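You operate a simulated robot arm through the tools that you are given. There is no shell and no other tool. Be economical: measure what you need, move in short steps, check, and stop when the job is done.

You run a simulated two-armed robot. Do the job below in one go: nothing can be reset, and whatever is moved stays where it is left.

## Task
Fetch the steel plug with a blue knob and set it on the shelf under the yellow bench. Then take the flat purple carton and put it on the steel tray with green grips. Then fetch the flat white carton and set it on the brown bench top. Do these in the order given. Set down upright: steel plug with a blue knob.

The check looks at the end state, three seconds after you hand in, the way a careful person would. Anything else that was tipped, shoved, dropped, spilled or broken makes it a failure.

## Robot
Two 7-joint arms with vacuum grippers on one trunk, on a base that drives. Base frame: it is fixed to the floor where the robot stands at the start and does not move with it; the origin is under the middle of the robot, x ahead of it, y to its left, z up; the surface under the hand at the start is at about z = 0.9. Units: m, rad, N and s.
The left shoulder is at the start at [0.07, 0.174, 1.204], the right one opposite. With the tool pointing down near the work surface each hand reaches from about 0.32 to 0.8 m from the robot's upright axis, wherever it stands, measured 20 degrees to its own side. Places, roughly: brown bench top [-1, -1.4, 0.9]; shelf under the yellow bench [0.6, 0, 0.3]. Payload 3.5 kg a hand.
Tool frame (each hand has its own): the origin (TCP) lies in the middle of the cups' lips, and z points out of the cups. The gripper has 2 cups of 0.032 m across, covering 0.032 by 0.08 m (tool x, y); the bellows give 0.01 m. With the vacuum on, a cup seals on a smooth face that it is pressed against (1 to 4 N); it does not hold porous or soft things. The pull reaches 76 N.
Orientation is that of the tool frame in the base frame, as [roll, pitch, yaw] about the fixed x, y, z axes, in that order (R = Rz(yaw) Ry(pitch) Rx(roll)). With the cups facing straight down, the tool's x points along the base's -x, its y along +y and its z along -z.

## Interface
- The arms move only by the tool drive_tool. It takes "left_moves", "right_moves" or both (then of equal length, played together; a hand with none holds still); each is a list of rows, each a list of 3 entries, a list of its own where there are three numbers: the vacuum: 1 switches it on, 0 off, then the shift along the tool's x, y, z in m, then the turn, a rotation vector about the tool's x, y, z in rad. In form: [[suction, [dx, dy, dz], [rx, ry, rz]], ...]. A call has 1 to 10 rows; each row shifts and turns the commanded pose from where the row before left it, along the tool's axes as they then stand. Rows are played at 5 a second. More than 0.05 m and 0.15 rad between two rows, or a gripper value outside its range, and nothing of the call is played. Where a pose cannot be reached the arm comes as near as it can. A force on the tool above 40 N (or 10 N above the force at the start of the call, whichever is more), or a blocked arm, ends the call early, and 0.2 s more pass. The pull builds up within a second once a cup has sealed. Time passes only in rows, and 0.2 s behind the last, so rows that do not move give it time. It gives the time, the measured TCP pose, the force on the tool (base axes) and the pull of the vacuum at its end, in the units of the frame above (readings bear some noise), with the torque about the TCP (base axes, N m) and any sound that the robot's microphone picked up.
- Cameras (640 x 400 px; columns grow to the right, rows downward): "scene" is now at [0.1266, -0.0307, 1.5119]; the picture's right is [-0.38, -0.93, 0.00], its down [-0.63, 0.26, -0.73] and it looks along [0.68, -0.28, -0.68] (base axes); focal length 258 px, centre (320, 200). "left" rides on the left gripper at [0.074, -0.019, -0.11] in its tool frame; the picture's right is [0.25, 0.97, 0.00], its down [-0.77, 0.20, -0.60] and it looks along [-0.58, 0.15, 0.80] (tool axes); focal length 218 px, centre (320, 200). "right" rides on the right gripper at [0.074, 0.019, -0.11] in its tool frame; the picture's right is [-0.25, 0.97, 0.00], its down [-0.77, -0.20, -0.60] and it looks along [-0.59, -0.15, 0.80] (tool axes); focal length 218 px, centre (320, 200).
- camera(camera): a new picture of that camera. It takes no simulated time.
- move_column(by): slides the trunk up (or, below 0, down) by that many m; the arms and the scene camera ride with it, the base frame stays. It gives what a move gives, with no picture.
- steer(legs): drives the robot by 1 to 6 legs, each [ahead, turn to the left] in m and rad, along the robot's own axes; the way and the turn of a leg run together, so that a leg with both is an arc; at most 1.5 m and 3.142 rad a leg. The arms and the cameras ride along, it lands a little off, and it stops where it bumps. It gives what a move gives.
- aim_head(pan, tilt): turns the head with the scene camera to pan (to the left, within 1.501 rad either way) and tilt (down, from -0.506 to 1.204), counted from straight ahead of the robot. It gives what a move gives.
- pixel_to_xyz(camera, pixels): there is no depth. For up to 12 entries [column, row, z] of the newest picture of that camera ("zoom" is the newest enlarged one), the place [x, y] in the base frame at which the ray of that pixel passes the height z, good to about 0.003 m. It takes no simulated time.
- inspect(camera, box): a new picture of the part [left, top, right, bottom] of that camera's present view, enlarged. It takes no simulated time.
- finish_job(): hands the job in; it is judged then, once.

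Work in short steps. Measure before you move; look again where a grasp or a placing could have gone wrong, and mend it. You have 110 turns and 88 pictures in all, those below and enlarged ones among them. Switch the vacuum off and draw the arms clear of the work before you hand the job in, unless the task says otherwise; then end with one line.

The tools are called after "Emit:" as a command line: name --argument value ..., lists and objects as JSON in quotes. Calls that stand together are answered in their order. drive_tool: Moves the arms, as the interface text tells. Its arguments: {"type":"object","properties":{"left_moves":{"type":"array","items":{"type":"array"}},"right_moves":{"type":"array","items":{"type":"array"}}},"required":[]} The other tools are called the same way: move_column (by) slides the trunk up or down; steer (legs) drives the base; aim_head (pan, tilt) turns the head that bears the scene camera; camera (camera) takes a picture; pixel_to_xyz (camera, pixels) gives the place at which the rays of pixels pass given heights; inspect (camera, box) takes an enlarged picture of a part of a camera's view; finish_job () hands the job in.

At the start:

```text
time_s: 0.0
left_tool_pos: [0.5905, 0.0373, 1.1717]
left_ee_rot: [3.141, 0.001, 3.141]
left_force: [-0.6, 0.8, -0.4]
left_moment: [-0.03, 0.03, -0.01]
left_pull: 0.1
right_tool_pos: [0.426, -0.4111, 1.1966]
right_ee_rot: [-3.142, -0.002, 3.141]
right_force: [0.1, 0.3, -0.3]
right_moment: [-0.04, 0.02, -0.02]
right_pull: 0.1
trunk travel left (down, up): [-0.7, 0.14]
robot x, y, heading: [-0.0023, 0.0031, -0.0]
head pan, tilt: [-0.387, 0.754]
```

scene: 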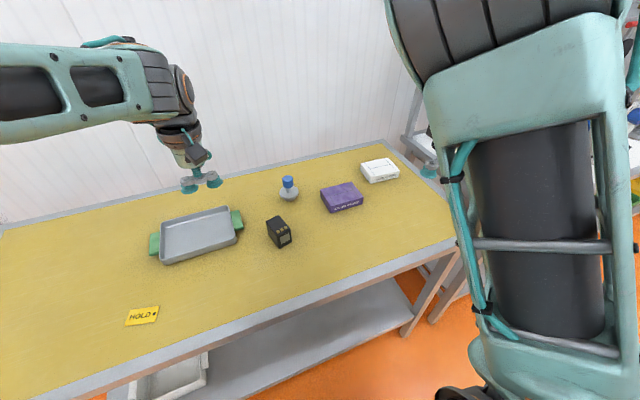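
right: 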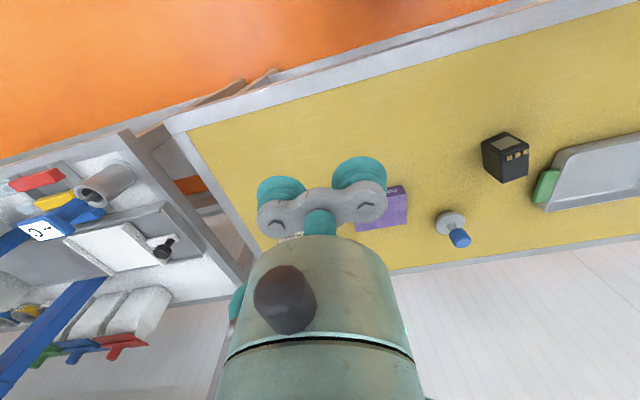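
left: 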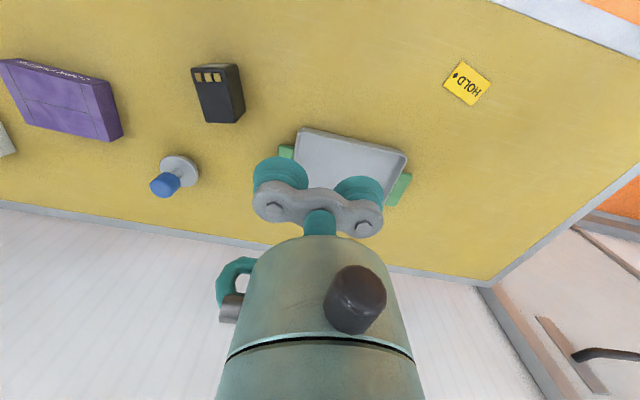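

The scene picture shows the plug's flange near (289,195) with its knob at (288,182), the purple carton at (342,195), the white carton at (380,170) and the tray at (198,235). I'll measure them at about bench height and take a closer look.

Emit:
pixel_to_xyz --camera "scene" --pixels '[[289, 198, 0.9], [288, 182, 0.96], [342, 190, 0.94], [380, 166, 0.94], [198, 240, 0.91], [160, 264, 0.9], [236, 238, 0.9], [140, 316, 0.9], [280, 235, 0.9], [100, 395, 0.9], [420, 260, 0.9], [380, 300, 0.3]]'

Emit:
inspect --camera "scene" --box '[130, 130, 430, 318]'

Emit:
aim_head --pan 0.0 --tilt 1.0

Emit:
camera --camera "scene"

```text
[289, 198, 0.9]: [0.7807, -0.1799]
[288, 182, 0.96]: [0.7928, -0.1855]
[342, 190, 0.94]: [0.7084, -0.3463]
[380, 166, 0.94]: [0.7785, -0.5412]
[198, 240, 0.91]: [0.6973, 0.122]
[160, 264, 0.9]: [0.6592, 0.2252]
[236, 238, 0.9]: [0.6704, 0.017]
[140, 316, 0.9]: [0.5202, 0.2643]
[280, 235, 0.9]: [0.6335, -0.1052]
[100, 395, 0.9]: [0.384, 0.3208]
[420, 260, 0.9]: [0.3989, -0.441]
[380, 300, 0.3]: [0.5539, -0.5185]
```

```text
2.13 times, centred on (280, 224) of scene
```

zoom: 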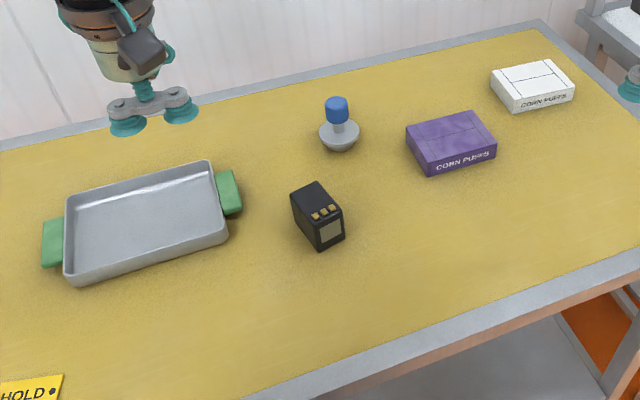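

```text
time_s: 0.9
left_tool_pos: [0.5897, 0.0377, 1.1717]
left_ee_rot: [-3.141, 0.0, 3.141]
left_force: [-0.1, 0.3, 0.1]
left_moment: [-0.04, 0.0, 0.01]
left_pull: 0.0
right_tool_pos: [0.4266, -0.4115, 1.1962]
right_ee_rot: [-3.141, -0.003, -3.141]
right_force: [-0.4, 0.7, -0.2]
right_moment: [0.01, 0.02, 0.01]
right_pull: 0.0
trunk travel left (down, up): [-0.7, 0.14]
robot x, y, heading: [-0.0003, -0.0009, -0.006]
head pan, tilt: [0.0, 1.0]
```

```text
83 pictures are left
```

scene: 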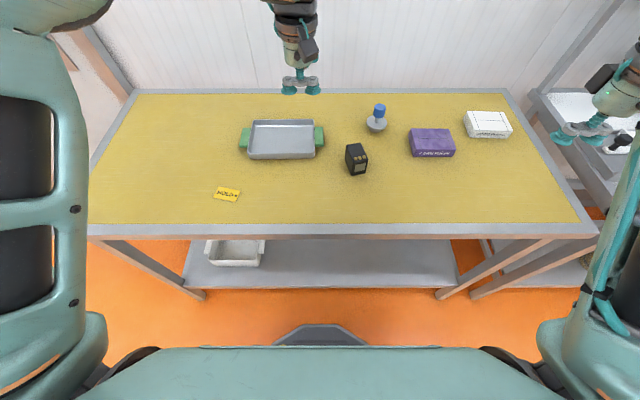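

From this view I'll measure the shelf edges, plug, cartons, tray and base front, and zoom in on the plug.

Emit:
pixel_to_xyz --camera "scene" --pixels '[[320, 289, 0.3], [320, 240, 0.3], [200, 290, 0.3], [458, 285, 0.3], [236, 265, 0.3], [320, 325, 0.2], [320, 237, 0.88], [377, 131, 0.9], [380, 105, 0.97], [90, 235, 0.9], [595, 235, 0.9], [320, 92, 0.9]]'

Emit:
inspect --camera "scene" --box '[330, 85, 530, 210]'

Emit:
inspect --camera "left" --box '[0, 50, 260, 212]'

```text
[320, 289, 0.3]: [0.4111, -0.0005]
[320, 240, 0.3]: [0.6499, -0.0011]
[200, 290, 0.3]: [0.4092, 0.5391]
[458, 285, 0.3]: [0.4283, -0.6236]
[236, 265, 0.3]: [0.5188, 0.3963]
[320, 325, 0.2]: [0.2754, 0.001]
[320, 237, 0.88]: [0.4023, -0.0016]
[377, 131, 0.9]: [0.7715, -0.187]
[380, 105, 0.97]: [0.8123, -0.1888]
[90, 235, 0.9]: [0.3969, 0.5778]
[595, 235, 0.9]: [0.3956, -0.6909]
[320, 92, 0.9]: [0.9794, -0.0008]
```

```text
3.20 times, centred on (430, 148) of scene
```

zoom: 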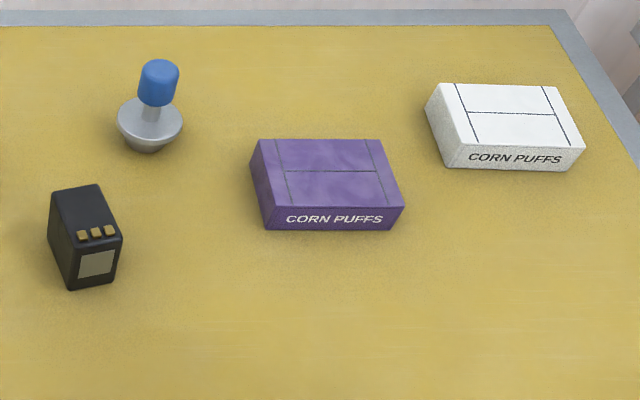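

```text
2.46 times, centred on (130, 131) of left
```

zoom: 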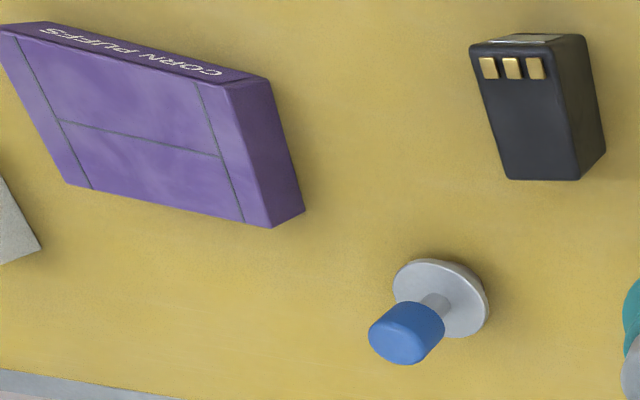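

I'll find the knob-top height by matching rays from two cameras.

Emit:
pixel_to_xyz --camera "scene" --pixels '[[380, 106, 0.94], [380, 106, 0.97], [380, 106, 1.0], [370, 160, 0.92], [374, 102, 0.98], [386, 102, 0.98]]'

Emit:
pixel_to_xyz --camera "left" --pixels '[[163, 189, 0.94], [163, 189, 0.97], [163, 189, 1.0]]'

```text
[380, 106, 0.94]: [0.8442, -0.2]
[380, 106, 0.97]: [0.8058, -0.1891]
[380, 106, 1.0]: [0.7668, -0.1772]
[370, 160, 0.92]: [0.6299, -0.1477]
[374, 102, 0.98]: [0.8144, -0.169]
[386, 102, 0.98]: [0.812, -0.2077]
```

```text
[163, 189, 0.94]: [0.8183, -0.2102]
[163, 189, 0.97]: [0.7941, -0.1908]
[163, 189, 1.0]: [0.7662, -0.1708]
```

The knob top is near (0.785, -0.185, 0.98). I'll drive forward 0.08 m so the reach is comfortable.

Emit:
steer --legs '[[0.08, 0.006]]'

Emit:
drive_tool --left_moves '[[0, [0.03, 0.04, 0], [0, 0, 0]], [0, [0.03, 0.04, 0], [0, 0, 0]], [0, [0.03, 0.04, 0], [0, 0, 0]], [0, [0.03, 0.04, 0], [0, 0, 0]], [0, [0.03, 0.04, 0], [0, 0, 0]], [0, [0.0, 0.04, 0], [0, 0, 0]]]' --right_moves '[[0, [-0.035, 0.025, 0.01], [0, 0, 0]], [0, [-0.035, 0.025, 0.01], [0, 0, 0]], [0, [-0.035, 0.025, 0.01], [0, 0, 0]], [0, [-0.035, 0.025, 0.01], [0, 0, 0]], [0, [-0.035, 0.025, 0.01], [0, 0, 0]], [0, [-0.02, 0.01, 0], [0, 0, 0]]]'

Emit:
camera --camera "right"

Emit:
camera --camera "scene"

```text
time_s: 1.9
left_tool_pos: [0.6605, 0.0404, 1.177]
left_ee_rot: [3.141, 0.009, -3.137]
left_force: [-0.6, -0.7, 0.2]
left_moment: [0.01, -0.05, -0.03]
left_pull: 0.1
right_tool_pos: [0.4992, -0.4089, 1.1998]
right_ee_rot: [-3.14, 0.009, -3.139]
right_force: [-0.4, 0.2, 0.3]
right_moment: [0.02, -0.03, 0.0]
right_pull: 0.0
trunk travel left (down, up): [-0.7, 0.14]
robot x, y, heading: [0.0835, -0.0, 0.006]
head pan, tilt: [0.0, 1.0]
```

```text
time_s: 3.3
left_tool_pos: [0.5176, 0.2788, 1.168]
left_ee_rot: [-3.141, -0.004, -3.138]
left_force: [0.3, 0.9, -0.2]
left_moment: [0.01, 0.02, 0.02]
left_pull: 0.0
right_tool_pos: [0.7015, -0.2724, 1.145]
right_ee_rot: [-3.14, -0.002, -3.136]
right_force: [0.3, -0.5, -0.2]
right_moment: [0.03, 0.02, -0.04]
right_pull: 0.0
trunk travel left (down, up): [-0.7, 0.14]
robot x, y, heading: [0.0779, -0.0001, 0.001]
head pan, tilt: [0.0, 1.0]
```

```text
80 pictures are left
```

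right: 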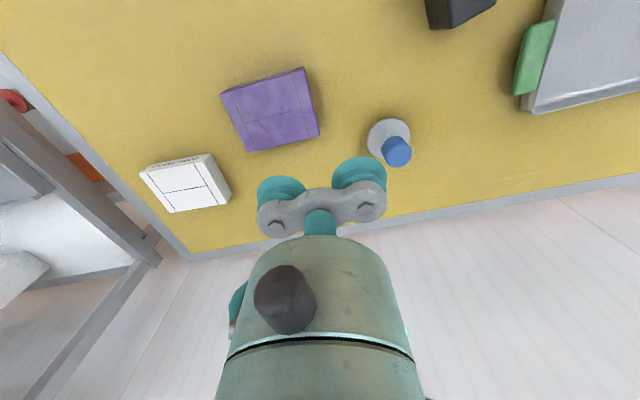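

```text
79 pictures are left
```

scene: 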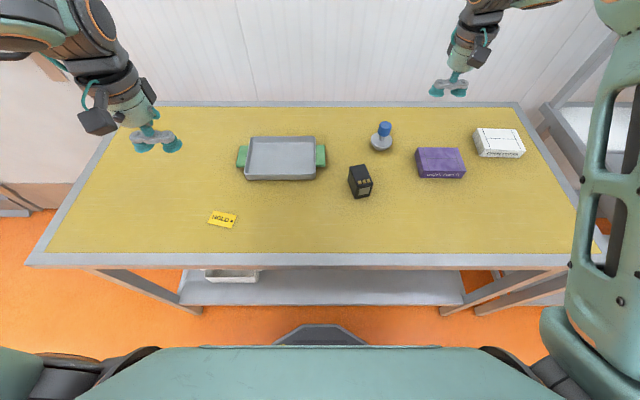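

Knob top is at (399,156) in the right picture and (384,126) in the scene picture; triangulate again.

Emit:
inspect --camera "right" --box '[340, 90, 460, 165]'

Emit:
inspect --camera "scene" --box '[350, 105, 430, 155]'

Emit:
pixel_to_xyz --camera "right" --pixels '[[400, 155, 0.96], [400, 155, 0.98], [400, 155, 1.0]]'

Emit:
pixel_to_xyz --camera "scene" --pixels '[[384, 125, 0.96], [384, 125, 0.98], [384, 125, 1.0], [380, 151, 0.9]]'

```text
5.33 times, centred on (400, 128) of right
```

zoom: 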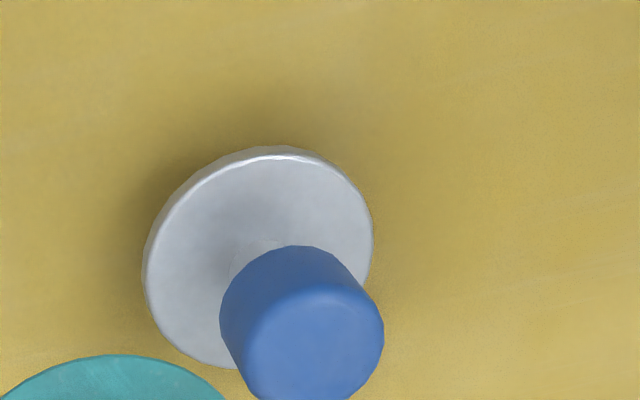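

```text
8.00 times, centred on (390, 130) of scene
```

zoom: 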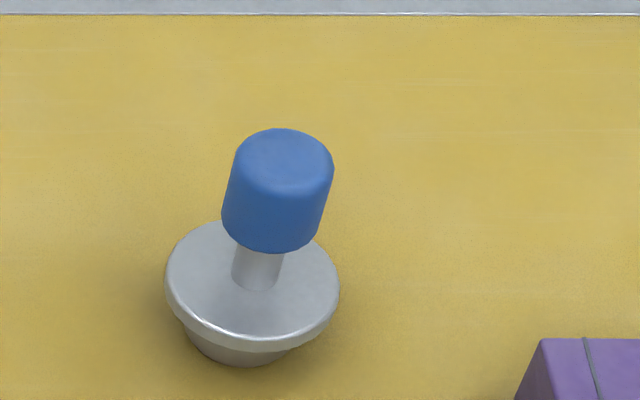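

```text
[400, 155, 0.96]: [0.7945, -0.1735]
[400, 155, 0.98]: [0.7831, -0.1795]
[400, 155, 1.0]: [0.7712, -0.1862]
```

```text
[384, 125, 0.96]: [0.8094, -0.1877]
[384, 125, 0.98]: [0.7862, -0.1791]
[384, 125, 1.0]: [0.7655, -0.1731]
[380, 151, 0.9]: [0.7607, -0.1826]
```

Both views agree: knob top at about (0.785, -0.182, 0.982). I'll put the +y cup above it (TCP y = -0.206) at z ≈ 1.02 and check.

Emit:
drive_tool --right_moves '[[0, [-0.028, 0.022, 0.02], [0, 0, 0]], [0, [-0.028, 0.022, 0.02], [0, 0, 0]], [0, [-0.0275, 0.0225, 0.02], [0, 0, 0]], [0, [0, 0, 0.03], [0, 0, 0]], [0, [0, 0, 0.03], [0, 0, 0]], [0, [0, 0, 0], [0, 0, 0]]]'

Emit:
inspect --camera "scene" --box '[340, 90, 436, 150]'

Emit:
camera --camera "right"

```text
time_s: 4.7
left_tool_pos: [0.5164, 0.279, 1.1687]
left_ee_rot: [3.139, 0.001, -3.137]
left_force: [-0.2, 0.3, -0.5]
left_moment: [0.02, -0.02, 0.01]
left_pull: 0.0
right_tool_pos: [0.7849, -0.205, 1.0253]
right_ee_rot: [-3.141, -0.001, -3.138]
right_force: [0.0, -0.2, -0.7]
right_moment: [0.02, -0.05, -0.02]
right_pull: 0.0
trunk travel left (down, up): [-0.7, 0.14]
robot x, y, heading: [0.0792, -0.0015, 0.007]
head pan, tilt: [0.0, 1.0]
```

```text
6.67 times, centred on (388, 120) of scene
```

zoom: 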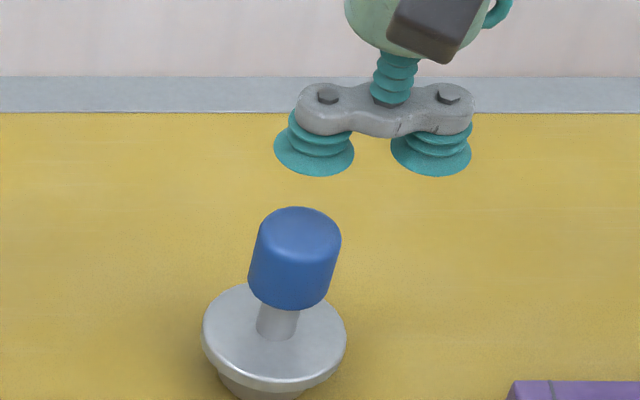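

```text
75 pictures are left
```

right: 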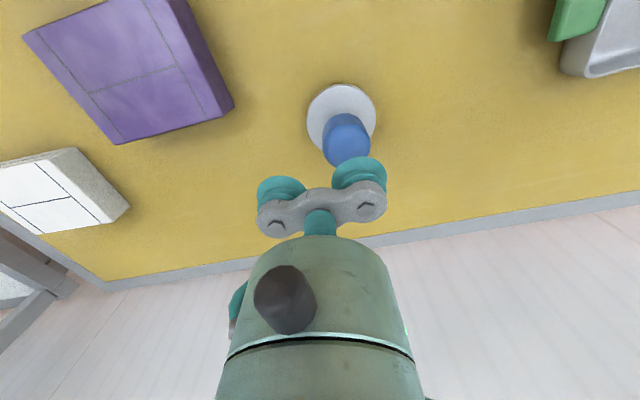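

Check the cup-lip centre against the knob-top centre in the same camera.

Emit:
pixel_to_xyz --camera "scene" --pixels '[[387.1, 113.0, 1.025], [384.9, 124, 0.982], [404.7, 113, 1.025]]'

Emit:
pixel_to_xyz --camera "right" --pixels '[[348, 148, 0.982]]'

```text
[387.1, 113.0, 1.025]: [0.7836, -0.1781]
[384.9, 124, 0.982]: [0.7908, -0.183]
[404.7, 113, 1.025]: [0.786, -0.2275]
```

```text
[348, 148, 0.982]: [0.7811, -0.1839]
```

Aligned to within about 2 mm. I'll lower with vacuum on, in small steps at the end.

Emit:
drive_tool --right_moves '[[1, [-0.001, -0.002, 0.02], [0, 0, 0]], [1, [0, 0, 0.015], [0, 0, 0]], [1, [0, 0, 0.006], [0, 0, 0]], [1, [0, 0, 0.004], [0, 0, 0]], [1, [0, 0, 0], [0, 0, 0]], [1, [0, 0, 0], [0, 0, 0]], [1, [0, 0, 0], [0, 0, 0]]]'

```text
time_s: 6.3
left_tool_pos: [0.5145, 0.2763, 1.1701]
left_ee_rot: [3.141, 0.002, -3.139]
left_force: [0.7, 0.3, -0.5]
left_moment: [0.02, 0.0, 0.02]
left_pull: 0.1
right_tool_pos: [0.787, -0.2086, 0.981]
right_ee_rot: [-3.139, 0.0, -3.137]
right_force: [-0.7, -0.9, 3.3]
right_moment: [0.06, 0.02, 0.01]
right_pull: 0.1
trunk travel left (down, up): [-0.7, 0.14]
robot x, y, heading: [0.0777, 0.0011, 0.008]
head pan, tilt: [0.0, 1.0]
```

Contact at 3.3 N but no pull yet; press 2 mm more and wait, then look.

Emit:
drive_tool --right_moves '[[1, [0, 0.0015, 0.002], [0, 0, 0]], [1, [0, 0, 0], [0, 0, 0]], [1, [0, 0, 0], [0, 0, 0]], [1, [0, 0, 0], [0, 0, 0]], [1, [0, 0, 0], [0, 0, 0]]]'

Emit:
inspect --camera "scene" --box '[340, 90, 436, 150]'

Emit:
inspect --camera "right" --box '[240, 60, 432, 180]'

```text
time_s: 7.5
left_tool_pos: [0.5148, 0.2772, 1.1706]
left_ee_rot: [-3.141, 0.001, -3.138]
left_force: [-0.3, 0.4, -0.2]
left_moment: [0.01, 0.0, -0.02]
left_pull: 0.1
right_tool_pos: [0.7878, -0.2074, 0.9793]
right_ee_rot: [-3.14, 0.001, -3.138]
right_force: [-1.1, -1.6, 4.2]
right_moment: [0.05, 0.01, 0.02]
right_pull: 0.0
trunk travel left (down, up): [-0.7, 0.14]
robot x, y, heading: [0.0762, 0.0009, 0.007]
head pan, tilt: [0.0, 1.0]
```

```text
6.67 times, centred on (388, 120) of scene
```

zoom: 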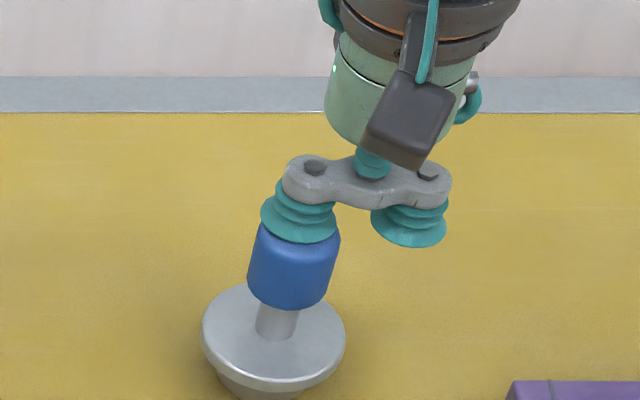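

```text
3.33 times, centred on (336, 120) of right
```

zoom: 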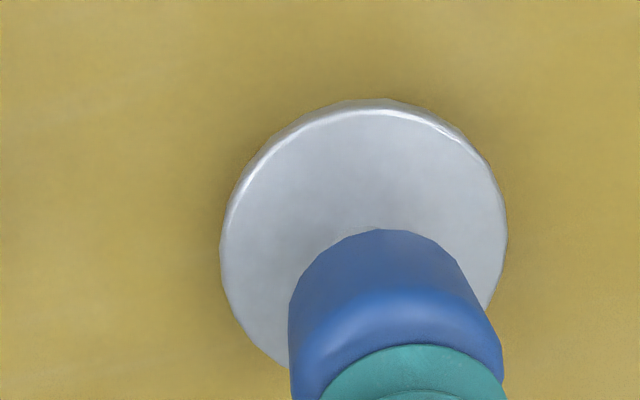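

The cup appears a few mm too far in +x (a wide crescent of knob shows in front). I'll lift slightly, shift -x 3.5 mm and -y 1 mm, and press again.

Emit:
drive_tool --right_moves '[[1, [0, 0, -0.008], [0, 0, 0]], [1, [0.0035, -0.001, 0], [0, 0, 0]], [1, [0, 0, 0.005], [0, 0, 0]], [1, [0, 0, 0.003], [0, 0, 0]], [1, [0, 0, 0], [0, 0, 0]], [1, [0, 0, 0], [0, 0, 0]], [1, [0, 0, 0], [0, 0, 0]]]'

Emit:
inspect --camera "right" --box '[240, 60, 432, 180]'

```text
time_s: 9.1
left_tool_pos: [0.5123, 0.2784, 1.1711]
left_ee_rot: [-3.14, 0.003, -3.137]
left_force: [-0.4, -0.1, -0.2]
left_moment: [0.01, -0.01, 0.01]
left_pull: 0.1
right_tool_pos: [0.7822, -0.2076, 0.9824]
right_ee_rot: [-3.139, 0.005, -3.137]
right_force: [7.9, -4.2, 28.9]
right_moment: [1.13, 0.21, -0.24]
right_pull: 38.1
trunk travel left (down, up): [-0.7, 0.14]
robot x, y, heading: [0.0767, -0.0021, 0.006]
head pan, tilt: [0.0, 1.0]
```

```text
3.33 times, centred on (336, 120) of right
```

zoom: 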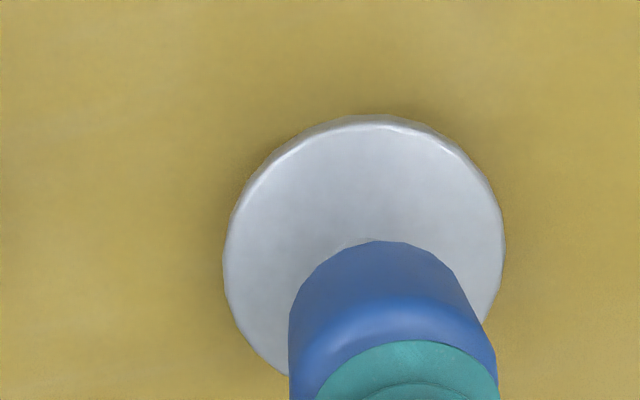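

Sealed with 38 N pull on one cup. Lift straight up.

Emit:
drive_tool --right_moves '[[1, [0, 0, -0.01], [0, 0, 0]], [1, [0, 0, -0.02], [0, 0, 0]], [1, [0, 0, -0.03], [0, 0, 0]], [1, [0, 0, -0.03], [0, 0, 0]], [1, [0, 0, -0.03], [0, 0, 0]], [1, [0, 0, -0.03], [0, 0, 0]], [1, [0, 0, 0], [0, 0, 0]]]'

Emit:
camera --camera "scene"

```text
time_s: 10.7
left_tool_pos: [0.5167, 0.2781, 1.1695]
left_ee_rot: [-3.142, -0.001, -3.139]
left_force: [0.1, 0.7, 0.0]
left_moment: [0.01, 0.02, 0.03]
left_pull: 0.1
right_tool_pos: [0.7819, -0.2066, 1.1289]
right_ee_rot: [-3.14, 0.001, -3.139]
right_force: [0.8, -0.9, -2.8]
right_moment: [0.82, 0.07, -0.15]
right_pull: 38.0
trunk travel left (down, up): [-0.7, 0.14]
robot x, y, heading: [0.0795, -0.0012, 0.003]
head pan, tilt: [0.0, 1.0]
```

```text
71 pictures are left
```

scene: 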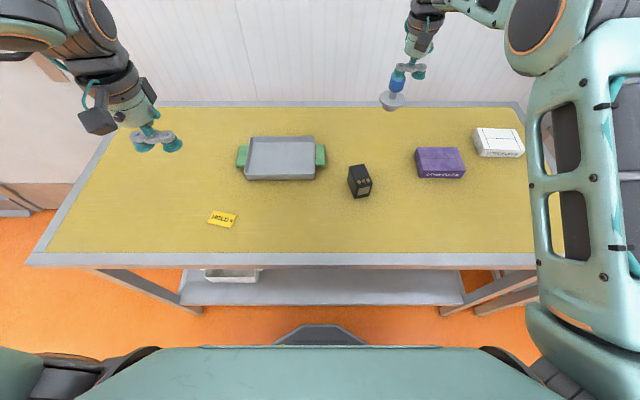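

The plug hangs upright, about 3 N. I'll retract both hands toward the robot, then back off from the bench.

Emit:
drive_tool --left_moves '[[0, [0.011, 0, -0.006], [0, 0, 0]], [0, [0.011, 0, -0.006], [0, 0, 0]], [0, [0.011, 0, -0.006], [0, 0, 0]], [0, [0.011, 0, -0.006], [0, 0, 0]], [0, [0.011, 0, -0.006], [0, 0, 0]], [0, [0.011, 0, -0.006], [0, 0, 0]], [0, [0.011, 0, -0.006], [0, 0, 0]], [0, [0.011, 0, -0.006], [0, 0, 0]], [0, [0, 0, 0], [0, 0, 0]]]' --right_moves '[[1, [0.025, -0.005, -0.003], [0, 0, 0]], [1, [0.035, -0.01, -0.003], [0, 0, 0]], [1, [0.035, -0.01, -0.003], [0, 0, 0]], [1, [0.035, -0.01, -0.003], [0, 0, 0]], [1, [0.035, -0.01, -0.003], [0, 0, 0]], [1, [0.035, -0.01, -0.003], [0, 0, 0]], [1, [0.035, -0.01, -0.003], [0, 0, 0]], [1, [0.025, -0.01, -0.003], [0, 0, 0]], [1, [0, 0, 0], [0, 0, 0]]]'

Emit:
steer --legs '[[-0.15, 0], [-0.15, 0]]'

Emit:
camera --camera "scene"

```text
time_s: 12.7
left_tool_pos: [0.4299, 0.2798, 1.2185]
left_ee_rot: [3.142, 0.001, -3.137]
left_force: [-0.6, -0.4, -0.1]
left_moment: [-0.02, -0.01, 0.01]
left_pull: 0.1
right_tool_pos: [0.5226, -0.2865, 1.1511]
right_ee_rot: [-3.14, -0.001, -3.136]
right_force: [-0.1, -0.6, -1.0]
right_moment: [0.84, 0.05, -0.15]
right_pull: 37.7
trunk travel left (down, up): [-0.7, 0.14]
robot x, y, heading: [0.0801, 0.0003, -0.006]
head pan, tilt: [0.0, 1.0]
```

```text
time_s: 15.1
left_tool_pos: [0.1333, 0.2801, 1.2178]
left_ee_rot: [3.141, -0.002, -3.137]
left_force: [0.0, -0.4, 0.5]
left_moment: [0.04, 0.01, 0.0]
left_pull: 0.1
right_tool_pos: [0.2253, -0.2861, 1.1505]
right_ee_rot: [-3.14, -0.002, -3.137]
right_force: [0.0, 0.5, -2.1]
right_moment: [0.82, 0.08, -0.13]
right_pull: 38.3
trunk travel left (down, up): [-0.7, 0.14]
robot x, y, heading: [-0.2189, 0.0007, 0.007]
head pan, tilt: [0.0, 1.0]
```

```text
70 pictures are left
```

scene: 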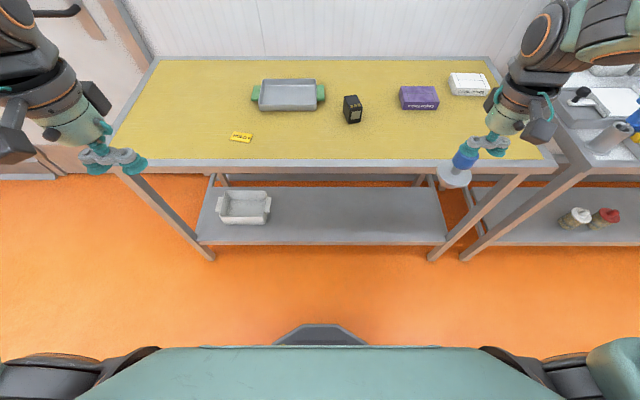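

All clear in front of the bench. I'll measure the shelf, then lower the trunk in two steps.

Emit:
pixel_to_xyz --camera "scene" --pixels '[[320, 240, 0.3], [320, 189, 0.3], [430, 240, 0.3], [270, 222, 0.32], [440, 170, 0.85], [200, 240, 0.3]]'

Emit:
move_column --by -0.35

Emit:
move_column --by -0.31

Emit:
aim_head --pan -0.2 --tilt 0.5

Emit:
camera --camera "scene"

```text
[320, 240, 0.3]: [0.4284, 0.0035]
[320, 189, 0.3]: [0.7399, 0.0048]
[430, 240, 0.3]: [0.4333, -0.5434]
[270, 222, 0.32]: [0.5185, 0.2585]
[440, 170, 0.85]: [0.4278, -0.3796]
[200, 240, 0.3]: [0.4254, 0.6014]
```

```text
time_s: 18.5
left_tool_pos: [0.1298, 0.279, 0.8682]
left_ee_rot: [3.14, 0.001, -3.137]
left_force: [0.0, -0.4, 0.6]
left_moment: [0.0, 0.04, -0.02]
left_pull: 0.1
right_tool_pos: [0.2241, -0.2869, 0.8009]
right_ee_rot: [-3.139, -0.001, -3.135]
right_force: [0.5, 0.1, -1.4]
right_moment: [0.82, 0.03, -0.09]
right_pull: 37.8
trunk travel left (down, up): [-0.35, 0.49]
robot x, y, heading: [-0.2178, -0.0011, 0.009]
head pan, tilt: [0.0, 1.0]
```

```text
time_s: 21.6
left_tool_pos: [0.1299, 0.2795, 0.5573]
left_ee_rot: [-3.141, 0.0, -3.137]
left_force: [-0.6, -0.4, 0.1]
left_moment: [0.02, 0.0, -0.02]
left_pull: 0.1
right_tool_pos: [0.2238, -0.2865, 0.4909]
right_ee_rot: [-3.14, 0.001, -3.136]
right_force: [0.1, 0.0, -3.1]
right_moment: [0.81, 0.01, -0.09]
right_pull: 37.3
trunk travel left (down, up): [-0.04, 0.8]
robot x, y, heading: [-0.2208, -0.0006, 0.007]
head pan, tilt: [0.0, 1.0]
```

```text
time_s: 22.5
left_tool_pos: [0.1307, 0.2798, 0.5586]
left_ee_rot: [-3.141, -0.002, -3.137]
left_force: [0.3, 0.5, 0.5]
left_moment: [0.01, 0.0, 0.01]
left_pull: 0.1
right_tool_pos: [0.2234, -0.2862, 0.49]
right_ee_rot: [-3.139, 0.002, -3.137]
right_force: [0.0, 0.2, -2.3]
right_moment: [0.82, 0.01, -0.1]
right_pull: 37.7
trunk travel left (down, up): [-0.04, 0.8]
robot x, y, heading: [-0.2197, 0.0023, 0.004]
head pan, tilt: [-0.201, 0.499]
```

```text
69 pictures are left
```

scene: 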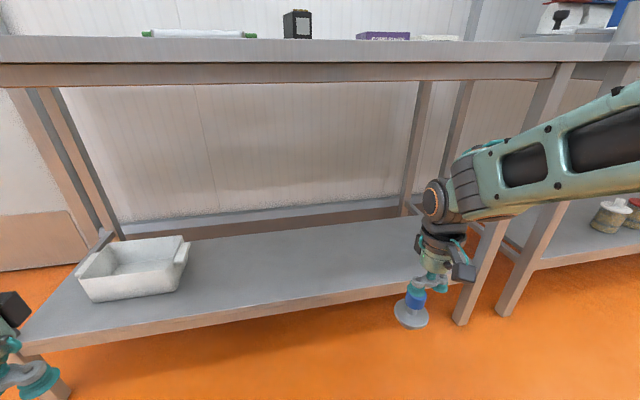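

The shelf is clear right of the white bin (bin at about y 0.26). I'll move the right hand toward the middle (y ≈ -0.11), then drive forward slightly.

Emit:
drive_tool --right_moves '[[1, [0, 0.03, 0], [0, 0, 0]], [1, [0, 0.03, 0], [0, 0, 0]], [1, [0, 0.03, 0], [0, 0, 0]], [1, [0, 0.03, 0], [0, 0, 0]], [1, [0, 0.03, 0], [0, 0, 0]], [1, [0, 0.03, 0], [0, 0, 0]], [1, [0, 0, 0], [0, 0, 0]]]'

Emit:
steer --legs '[[0.14, 0]]'

Emit:
camera --camera "scene"

```text
time_s: 24.1
left_tool_pos: [0.1301, 0.2795, 0.5572]
left_ee_rot: [3.14, 0.001, -3.136]
left_force: [0.2, -0.8, 0.8]
left_moment: [-0.02, 0.01, 0.0]
left_pull: 0.0
right_tool_pos: [0.2211, -0.1027, 0.4912]
right_ee_rot: [-3.139, 0.001, -3.137]
right_force: [0.2, 0.7, -2.3]
right_moment: [0.83, 0.02, -0.09]
right_pull: 37.7
trunk travel left (down, up): [-0.04, 0.8]
robot x, y, heading: [-0.2191, -0.0014, 0.005]
head pan, tilt: [-0.201, 0.499]
```

```text
time_s: 25.4
left_tool_pos: [0.2735, 0.2777, 0.5582]
left_ee_rot: [-3.141, 0.0, 3.139]
left_force: [0.6, -0.2, -0.9]
left_moment: [-0.05, 0.02, 0.01]
left_pull: 0.1
right_tool_pos: [0.3612, -0.1062, 0.4903]
right_ee_rot: [-3.139, -0.001, -3.141]
right_force: [1.2, -1.5, -1.6]
right_moment: [0.87, 0.02, -0.09]
right_pull: 37.7
trunk travel left (down, up): [-0.04, 0.8]
robot x, y, heading: [-0.0795, 0.0019, -0.004]
head pan, tilt: [-0.201, 0.499]
```

```text
68 pictures are left
```

scene: 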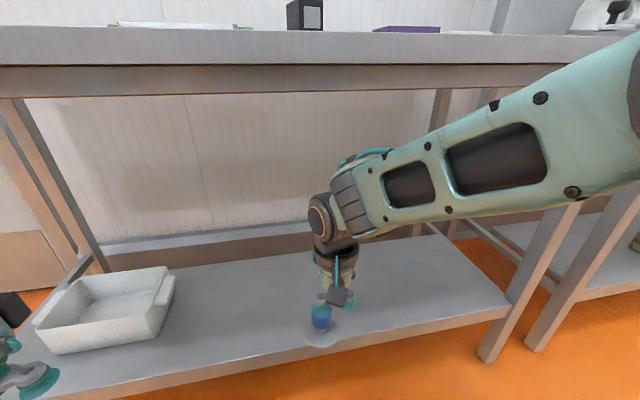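

The elbow is high and near bench-edge height, so extending here risks touching the bench. I'll back up 0.16 m, lower the trunk a bit, and extend the arm instead so the elbow stays outside.

Emit:
steer --legs '[[-0.16, 0]]'

Emit:
move_column --by -0.03

Emit:
drive_tool --right_moves '[[1, [-0.03, 0, 0], [0, 0, 0]], [1, [-0.03, 0, 0], [0, 0, 0]], [1, [-0.03, 0, 0], [0, 0, 0]], [1, [-0.03, 0, 0], [0, 0, 0]], [1, [-0.03, 0, 0], [0, 0, 0]], [1, [-0.03, 0, 0], [0, 0, 0]], [1, [0, 0, 0], [0, 0, 0]]]'

Emit:
camera --camera "scene"

```text
time_s: 26.8
left_tool_pos: [0.1191, 0.2799, 0.5593]
left_ee_rot: [-3.141, 0.001, -3.137]
left_force: [0.4, 0.5, -0.3]
left_moment: [0.0, -0.02, -0.02]
left_pull: 0.0
right_tool_pos: [0.2099, -0.1036, 0.4915]
right_ee_rot: [-3.139, 0.0, -3.137]
right_force: [-1.1, 0.7, -2.4]
right_moment: [0.84, 0.03, -0.08]
right_pull: 37.8
trunk travel left (down, up): [-0.04, 0.8]
robot x, y, heading: [-0.2331, -0.0023, 0.002]
head pan, tilt: [-0.201, 0.499]
```

```text
time_s: 27.6
left_tool_pos: [0.1202, 0.2793, 0.5292]
left_ee_rot: [-3.141, -0.001, -3.135]
left_force: [0.2, -0.8, 0.5]
left_moment: [-0.01, 0.02, 0.03]
left_pull: 0.0
right_tool_pos: [0.21, -0.1025, 0.4606]
right_ee_rot: [-3.14, 0.001, -3.137]
right_force: [0.5, 0.7, -2.5]
right_moment: [0.87, 0.02, -0.15]
right_pull: 37.3
trunk travel left (down, up): [-0.01, 0.83]
robot x, y, heading: [-0.2305, -0.0005, 0.004]
head pan, tilt: [-0.201, 0.499]
```

```text
time_s: 29.1
left_tool_pos: [0.1187, 0.2799, 0.5287]
left_ee_rot: [-3.141, 0.0, -3.135]
left_force: [-0.1, -0.2, -0.6]
left_moment: [0.02, -0.02, -0.01]
left_pull: 0.0
right_tool_pos: [0.39, -0.1051, 0.4625]
right_ee_rot: [-3.14, -0.001, -3.135]
right_force: [-0.2, 0.2, -2.3]
right_moment: [0.83, 0.01, -0.11]
right_pull: 37.6
trunk travel left (down, up): [-0.01, 0.83]
robot x, y, heading: [-0.2321, -0.0003, 0.006]
head pan, tilt: [-0.201, 0.499]
```

```text
67 pictures are left
```

scene: 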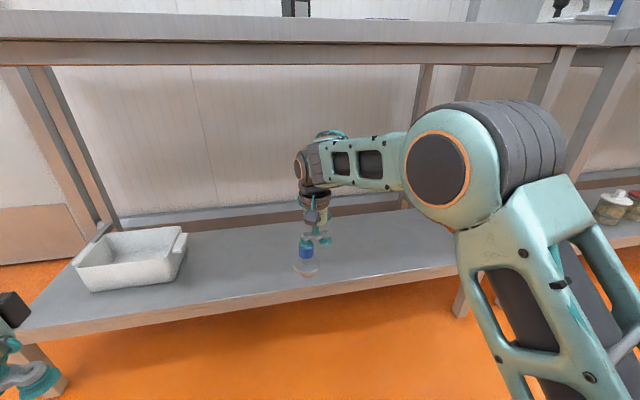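

Much better: the forearm now lies well below the apron. Extend another 0.13 m over the shelf.

Emit:
drive_tool --right_moves '[[1, [-0.025, 0, 0], [0, 0, 0]], [1, [-0.025, 0, 0], [0, 0, 0]], [1, [-0.025, 0, 0], [0, 0, 0]], [1, [-0.025, 0, 0], [0, 0, 0]], [1, [-0.025, 0, 0], [0, 0, 0]], [1, [0, 0, 0.02], [0, 0, 0]], [1, [0, 0, 0.02], [0, 0, 0]], [1, [0, 0, 0], [0, 0, 0]]]'

Emit:
camera --camera "scene"

Emit:
camera --camera "right"

```text
time_s: 30.9
left_tool_pos: [0.1193, 0.2798, 0.5288]
left_ee_rot: [-3.141, -0.001, -3.139]
left_force: [-0.2, 0.6, -0.1]
left_moment: [0.0, 0.02, -0.01]
left_pull: 0.1
right_tool_pos: [0.5041, -0.1022, 0.4196]
right_ee_rot: [-3.14, -0.002, -3.136]
right_force: [-0.1, -0.5, -1.8]
right_moment: [0.82, 0.01, -0.06]
right_pull: 37.9
right hand out of reach, approached as far as the arm can: row 5
trunk travel left (down, up): [-0.01, 0.83]
robot x, y, heading: [-0.2335, -0.002, 0.003]
head pan, tilt: [-0.201, 0.499]
```

```text
66 pictures are left
```

scene: 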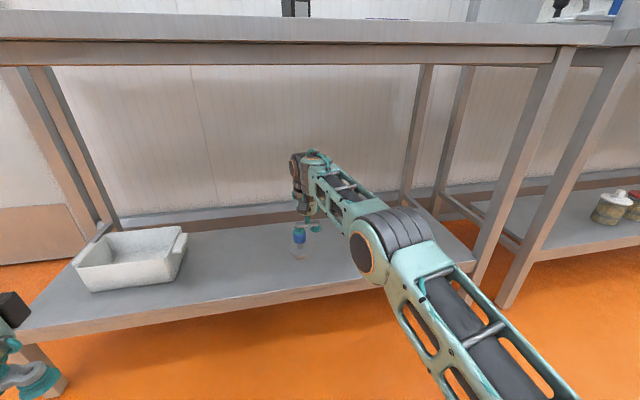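

```text
65 pictures are left
```

right: 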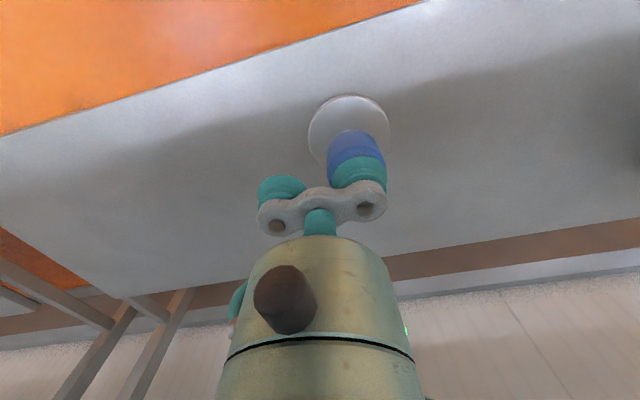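

Drive forward 5 cm for more margin from the shelf's edge, then lower gradually toward contact.

Emit:
steer --legs '[[0.05, 0]]'

Emit:
drive_tool --right_moves '[[1, [0, 0, 0.01], [0, 0, 0]], [1, [0, 0, 0.008], [0, 0, 0]], [1, [0, 0, 0.005], [0, 0, 0]], [1, [0, 0, 0.004], [0, 0, 0]], [1, [0, 0, 0], [0, 0, 0]]]'

Emit:
inspect --camera "scene" --box '[240, 180, 400, 280]'

```text
time_s: 31.9
left_tool_pos: [0.1705, 0.279, 0.529]
left_ee_rot: [-3.141, 0.002, -3.136]
left_force: [-0.1, 1.1, -0.2]
left_moment: [0.03, 0.02, 0.05]
left_pull: 0.1
right_tool_pos: [0.5542, -0.102, 0.4215]
right_ee_rot: [-3.14, -0.002, -3.136]
right_force: [0.6, 0.7, -1.4]
right_moment: [0.87, -0.01, -0.05]
right_pull: 37.8
trunk travel left (down, up): [-0.01, 0.83]
robot x, y, heading: [-0.1828, -0.0029, 0.01]
head pan, tilt: [-0.201, 0.499]
```

```text
time_s: 33.1
left_tool_pos: [0.1695, 0.2792, 0.5279]
left_ee_rot: [3.141, 0.001, -3.136]
left_force: [-0.5, 0.2, 0.9]
left_moment: [0.02, 0.0, 0.0]
left_pull: 0.1
right_tool_pos: [0.5542, -0.102, 0.394]
right_ee_rot: [-3.139, -0.002, -3.138]
right_force: [0.7, 0.7, -3.1]
right_moment: [0.9, 0.0, -0.01]
right_pull: 37.7
trunk travel left (down, up): [-0.01, 0.83]
robot x, y, heading: [-0.1801, -0.0002, 0.004]
head pan, tilt: [-0.201, 0.499]
```

```text
4.00 times, centred on (320, 230) of scene
```

zoom: 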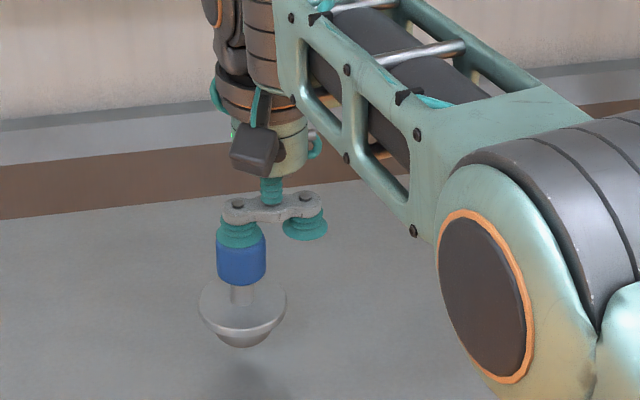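

Still a little gap. Continue lowering in 3 mm steps.

Emit:
drive_tool --right_moves '[[1, [0, 0, 0.004], [0, 0, 0]], [1, [0, 0, 0.003], [0, 0, 0]], [1, [0, 0, 0.003], [0, 0, 0]], [1, [0, 0, 0], [0, 0, 0]]]'

Emit:
inspect --camera "scene" --box '[260, 200, 340, 280]'

```text
time_s: 34.1
left_tool_pos: [0.1701, 0.2801, 0.5286]
left_ee_rot: [-3.141, -0.001, -3.138]
left_force: [0.0, 1.1, -0.2]
left_moment: [0.02, 0.03, 0.04]
left_pull: 0.1
right_tool_pos: [0.5554, -0.101, 0.3822]
right_ee_rot: [-3.139, -0.001, -3.136]
right_force: [-0.8, 0.0, -2.8]
right_moment: [0.86, -0.01, -0.01]
right_pull: 38.3
trunk travel left (down, up): [-0.01, 0.83]
robot x, y, heading: [-0.1806, 0.0014, 0.007]
head pan, tilt: [-0.201, 0.499]
```

```text
5.00 times, centred on (300, 240) of scene
```

zoom: 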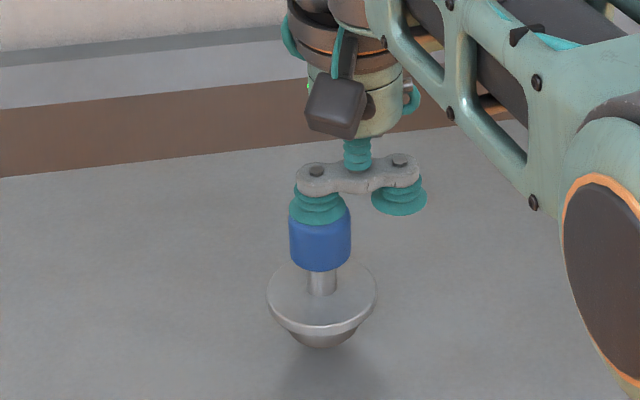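

Emit:
drive_tool --right_moves '[[1, [0, 0, 0.003], [0, 0, 0]], [1, [0, 0, 0.003], [0, 0, 0]], [1, [0, 0, 0.003], [0, 0, 0]], [1, [0, 0, 0], [0, 0, 0]]]'

Emit:
inspect --camera "scene" --box '[260, 200, 340, 280]'

```text
time_s: 35.1
left_tool_pos: [0.1693, 0.2787, 0.5294]
left_ee_rot: [-3.14, 0.0, -3.137]
left_force: [-1.4, 0.4, -0.2]
left_moment: [-0.04, -0.02, -0.02]
left_pull: 0.1
right_tool_pos: [0.5541, -0.1019, 0.3736]
right_ee_rot: [-3.141, -0.002, -3.134]
right_force: [0.0, -0.3, -2.3]
right_moment: [0.82, -0.01, -0.06]
right_pull: 38.0
trunk travel left (down, up): [-0.01, 0.83]
robot x, y, heading: [-0.1792, -0.002, 0.006]
head pan, tilt: [-0.201, 0.499]
```

```text
5.00 times, centred on (300, 240) of scene
```

zoom: 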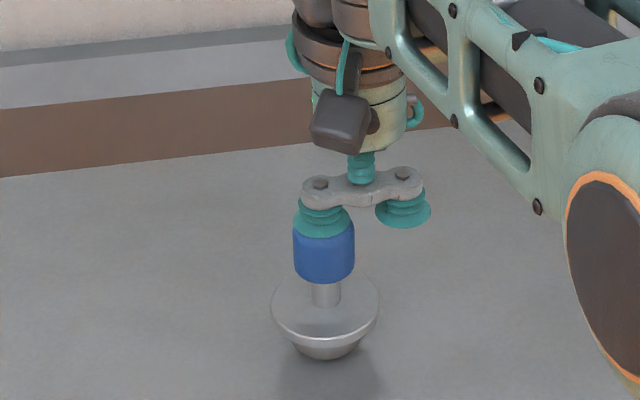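

Still hanging. Continue another 8 mm in small steps.

Emit:
drive_tool --right_moves '[[1, [0, 0, 0.003], [0, 0, 0]], [1, [0, 0, 0.003], [0, 0, 0]], [1, [0, 0, 0.002], [0, 0, 0]], [1, [0, 0, 0], [0, 0, 0]]]'

Emit:
inspect --camera "scene" --box '[260, 200, 340, 280]'

```text
time_s: 36.1
left_tool_pos: [0.1684, 0.2798, 0.5299]
left_ee_rot: [-3.141, 0.002, -3.137]
left_force: [-0.4, -0.9, -0.1]
left_moment: [0.01, 0.02, 0.0]
left_pull: 0.1
right_tool_pos: [0.5535, -0.1016, 0.3685]
right_ee_rot: [-3.14, 0.003, -3.137]
right_force: [1.6, -0.5, 6.4]
right_moment: [0.99, 0.08, -0.04]
right_pull: 38.1
trunk travel left (down, up): [-0.01, 0.83]
robot x, y, heading: [-0.1825, -0.0026, 0.004]
head pan, tilt: [-0.201, 0.499]
```

```text
5.00 times, centred on (300, 240) of scene
```

zoom: 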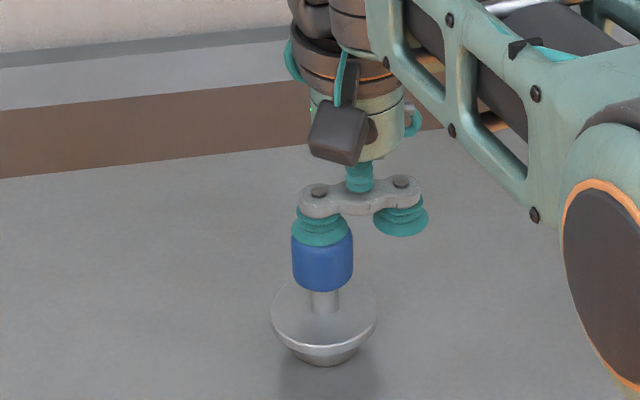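

Contact made (+6.4 N, up from -2.5). Release the vacuum, wait, then lift slowly.

Emit:
drive_tool --right_moves '[[0, [0, 0, 0], [0, 0, 0]], [0, [0, 0, 0], [0, 0, 0]], [0, [0, 0, 0], [0, 0, 0]], [0, [0, 0, 0], [0, 0, 0]], [0, [0, 0, -0.004], [0, 0, 0]], [0, [0, 0, -0.006], [0, 0, 0]], [0, [0, 0, -0.01], [0, 0, 0]], [0, [0, 0, -0.03], [0, 0, 0]], [0, [0, 0, -0.03], [0, 0, 0]]]'

Emit:
inspect --camera "scene" --box '[220, 170, 380, 290]'

```text
time_s: 38.1
left_tool_pos: [0.1686, 0.2783, 0.5291]
left_ee_rot: [3.141, 0.0, -3.137]
left_force: [-0.2, -0.3, -0.3]
left_moment: [-0.01, 0.0, -0.01]
left_pull: 0.1
right_tool_pos: [0.5548, -0.1024, 0.4469]
right_ee_rot: [-3.14, -0.003, -3.136]
right_force: [-0.3, 0.1, -0.4]
right_moment: [0.01, 0.0, 0.02]
right_pull: 0.0
trunk travel left (down, up): [-0.01, 0.83]
robot x, y, heading: [-0.1796, 0.0022, 0.006]
head pan, tilt: [-0.201, 0.499]
```

```text
3.33 times, centred on (300, 230) of scene
```

zoom: 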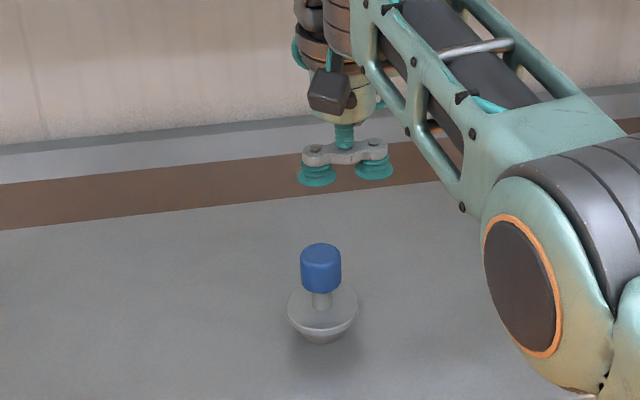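

The plug stands upright. I'll back straight out with the hand clear above it, and then raise the trunk.

Emit:
steer --legs '[[-0.35, 0]]'

Emit:
move_column --by 0.69

Emit:
aim_head --pan 0 --tilt 0.8

Emit:
camera --camera "scene"

```text
time_s: 40.3
left_tool_pos: [-0.173, 0.2758, 0.5277]
left_ee_rot: [-3.141, -0.002, 3.138]
left_force: [-0.1, -0.5, -1.1]
left_moment: [0.02, -0.01, 0.03]
left_pull: 0.1
right_tool_pos: [0.2098, -0.1068, 0.4473]
right_ee_rot: [-3.139, 0.0, 3.138]
right_force: [0.1, 0.0, -0.4]
right_moment: [0.04, -0.02, 0.0]
right_pull: 0.0
trunk travel left (down, up): [-0.01, 0.83]
robot x, y, heading: [-0.5227, -0.0029, -0.006]
head pan, tilt: [-0.201, 0.499]
```

```text
refused: 0.69 is not a number from -0.4 to 0.4
```

```text
time_s: 41.1
left_tool_pos: [-0.1724, 0.277, 0.5283]
left_ee_rot: [3.141, 0.001, 3.138]
left_force: [-0.6, 0.6, -0.8]
left_moment: [0.02, 0.02, -0.03]
left_pull: 0.0
right_tool_pos: [0.2092, -0.1065, 0.4457]
right_ee_rot: [-3.141, 0.0, 3.138]
right_force: [-0.9, 0.9, -0.6]
right_moment: [0.01, -0.02, 0.02]
right_pull: 0.2
trunk travel left (down, up): [-0.01, 0.83]
robot x, y, heading: [-0.5251, -0.004, -0.007]
head pan, tilt: [0.0, 0.799]
```

```text
59 pictures are left
```

scene: 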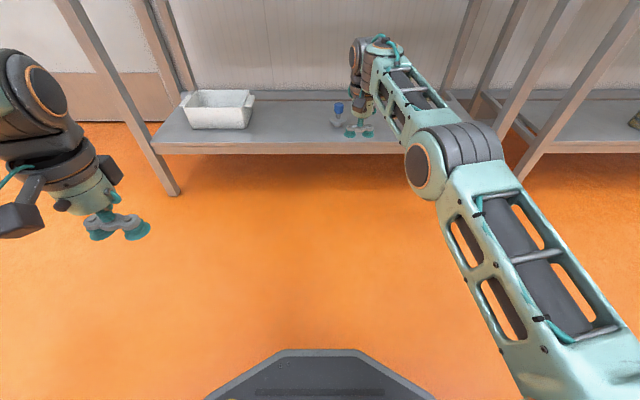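

The plug is standing on the shelf. Raise the trunk in two steps, and retract the right hand.

Emit:
move_column --by 0.4

Emit:
move_column --by 0.29

Emit:
drive_tool --right_moves '[[0, [0.03, -0.03, 0], [0, 0, 0]], [0, [0.03, -0.03, 0], [0, 0, 0]], [0, [0.03, -0.03, 0], [0, 0, 0]], [0, [0.03, -0.03, 0], [0, 0, 0]], [0, [0.03, -0.03, 0], [0, 0, 0]], [0, [0, -0.03, 0], [0, 0, 0]], [0, [0, -0.03, 0], [0, 0, 0]]]'

Emit:
steer --legs '[[0.6, 0.007]]'

Emit:
camera --camera "scene"

Emit:
camera --camera "right"

```text
time_s: 45.0
left_tool_pos: [-0.1728, 0.2772, 0.9286]
left_ee_rot: [3.141, 0.0, 3.138]
left_force: [-0.3, 0.4, 0.2]
left_moment: [0.02, 0.01, -0.02]
left_pull: 0.0
right_tool_pos: [0.2089, -0.107, 0.8472]
right_ee_rot: [-3.14, 0.001, 3.138]
right_force: [0.6, -0.2, -0.4]
right_moment: [0.03, 0.0, 0.01]
right_pull: 0.0
trunk travel left (down, up): [-0.41, 0.43]
robot x, y, heading: [-0.5265, -0.0006, -0.005]
head pan, tilt: [0.0, 0.799]
```

```text
time_s: 47.9
left_tool_pos: [-0.173, 0.277, 1.2182]
left_ee_rot: [-3.141, -0.001, 3.14]
left_force: [-0.5, 0.1, 0.6]
left_moment: [0.01, -0.01, 0.03]
left_pull: 0.0
right_tool_pos: [0.2102, -0.1077, 1.1361]
right_ee_rot: [-3.139, 0.0, 3.138]
right_force: [0.8, -0.3, 0.2]
right_moment: [-0.01, -0.03, -0.01]
right_pull: 0.0
trunk travel left (down, up): [-0.7, 0.14]
robot x, y, heading: [-0.5275, 0.0025, -0.006]
head pan, tilt: [0.0, 0.799]
```

```text
time_s: 49.5
left_tool_pos: [-0.1726, 0.2744, 1.2193]
left_ee_rot: [3.14, -0.002, 3.136]
left_force: [0.1, -0.3, 0.8]
left_moment: [-0.03, -0.02, 0.02]
left_pull: 0.1
right_tool_pos: [0.0576, -0.3189, 1.1329]
right_ee_rot: [-3.141, 0.0, 3.139]
right_force: [-0.5, 0.0, -0.3]
right_moment: [0.05, 0.0, 0.0]
right_pull: 0.1
trunk travel left (down, up): [-0.7, 0.14]
robot x, y, heading: [-0.5254, -0.0055, -0.009]
head pan, tilt: [0.0, 0.799]
```

```text
time_s: 52.8
left_tool_pos: [0.4141, 0.2786, 1.2184]
left_ee_rot: [-3.14, 0.0, -3.138]
left_force: [0.9, -0.1, 0.4]
left_moment: [0.0, 0.01, 0.02]
left_pull: 0.0
right_tool_pos: [0.6487, -0.3134, 1.1352]
right_ee_rot: [-3.141, 0.0, -3.138]
right_force: [-0.5, 0.4, 0.6]
right_moment: [0.02, -0.02, 0.03]
right_pull: 0.2
trunk travel left (down, up): [-0.7, 0.14]
robot x, y, heading: [0.062, -0.0031, 0.008]
head pan, tilt: [0.0, 0.799]
```

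```text
58 pictures are left
```

scene: 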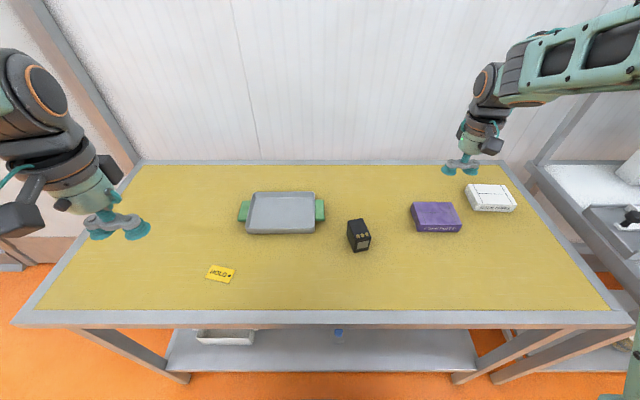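

```text
57 pictures are left
```

right: 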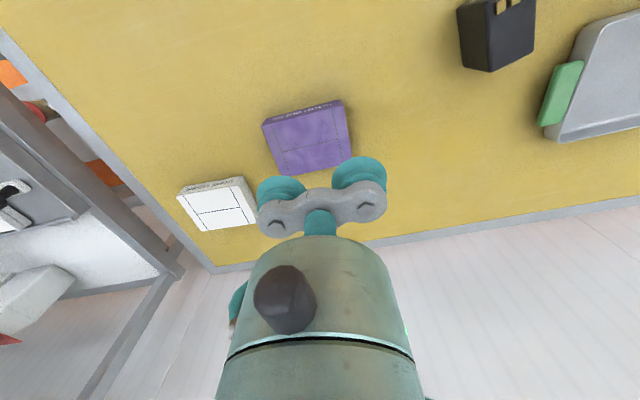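

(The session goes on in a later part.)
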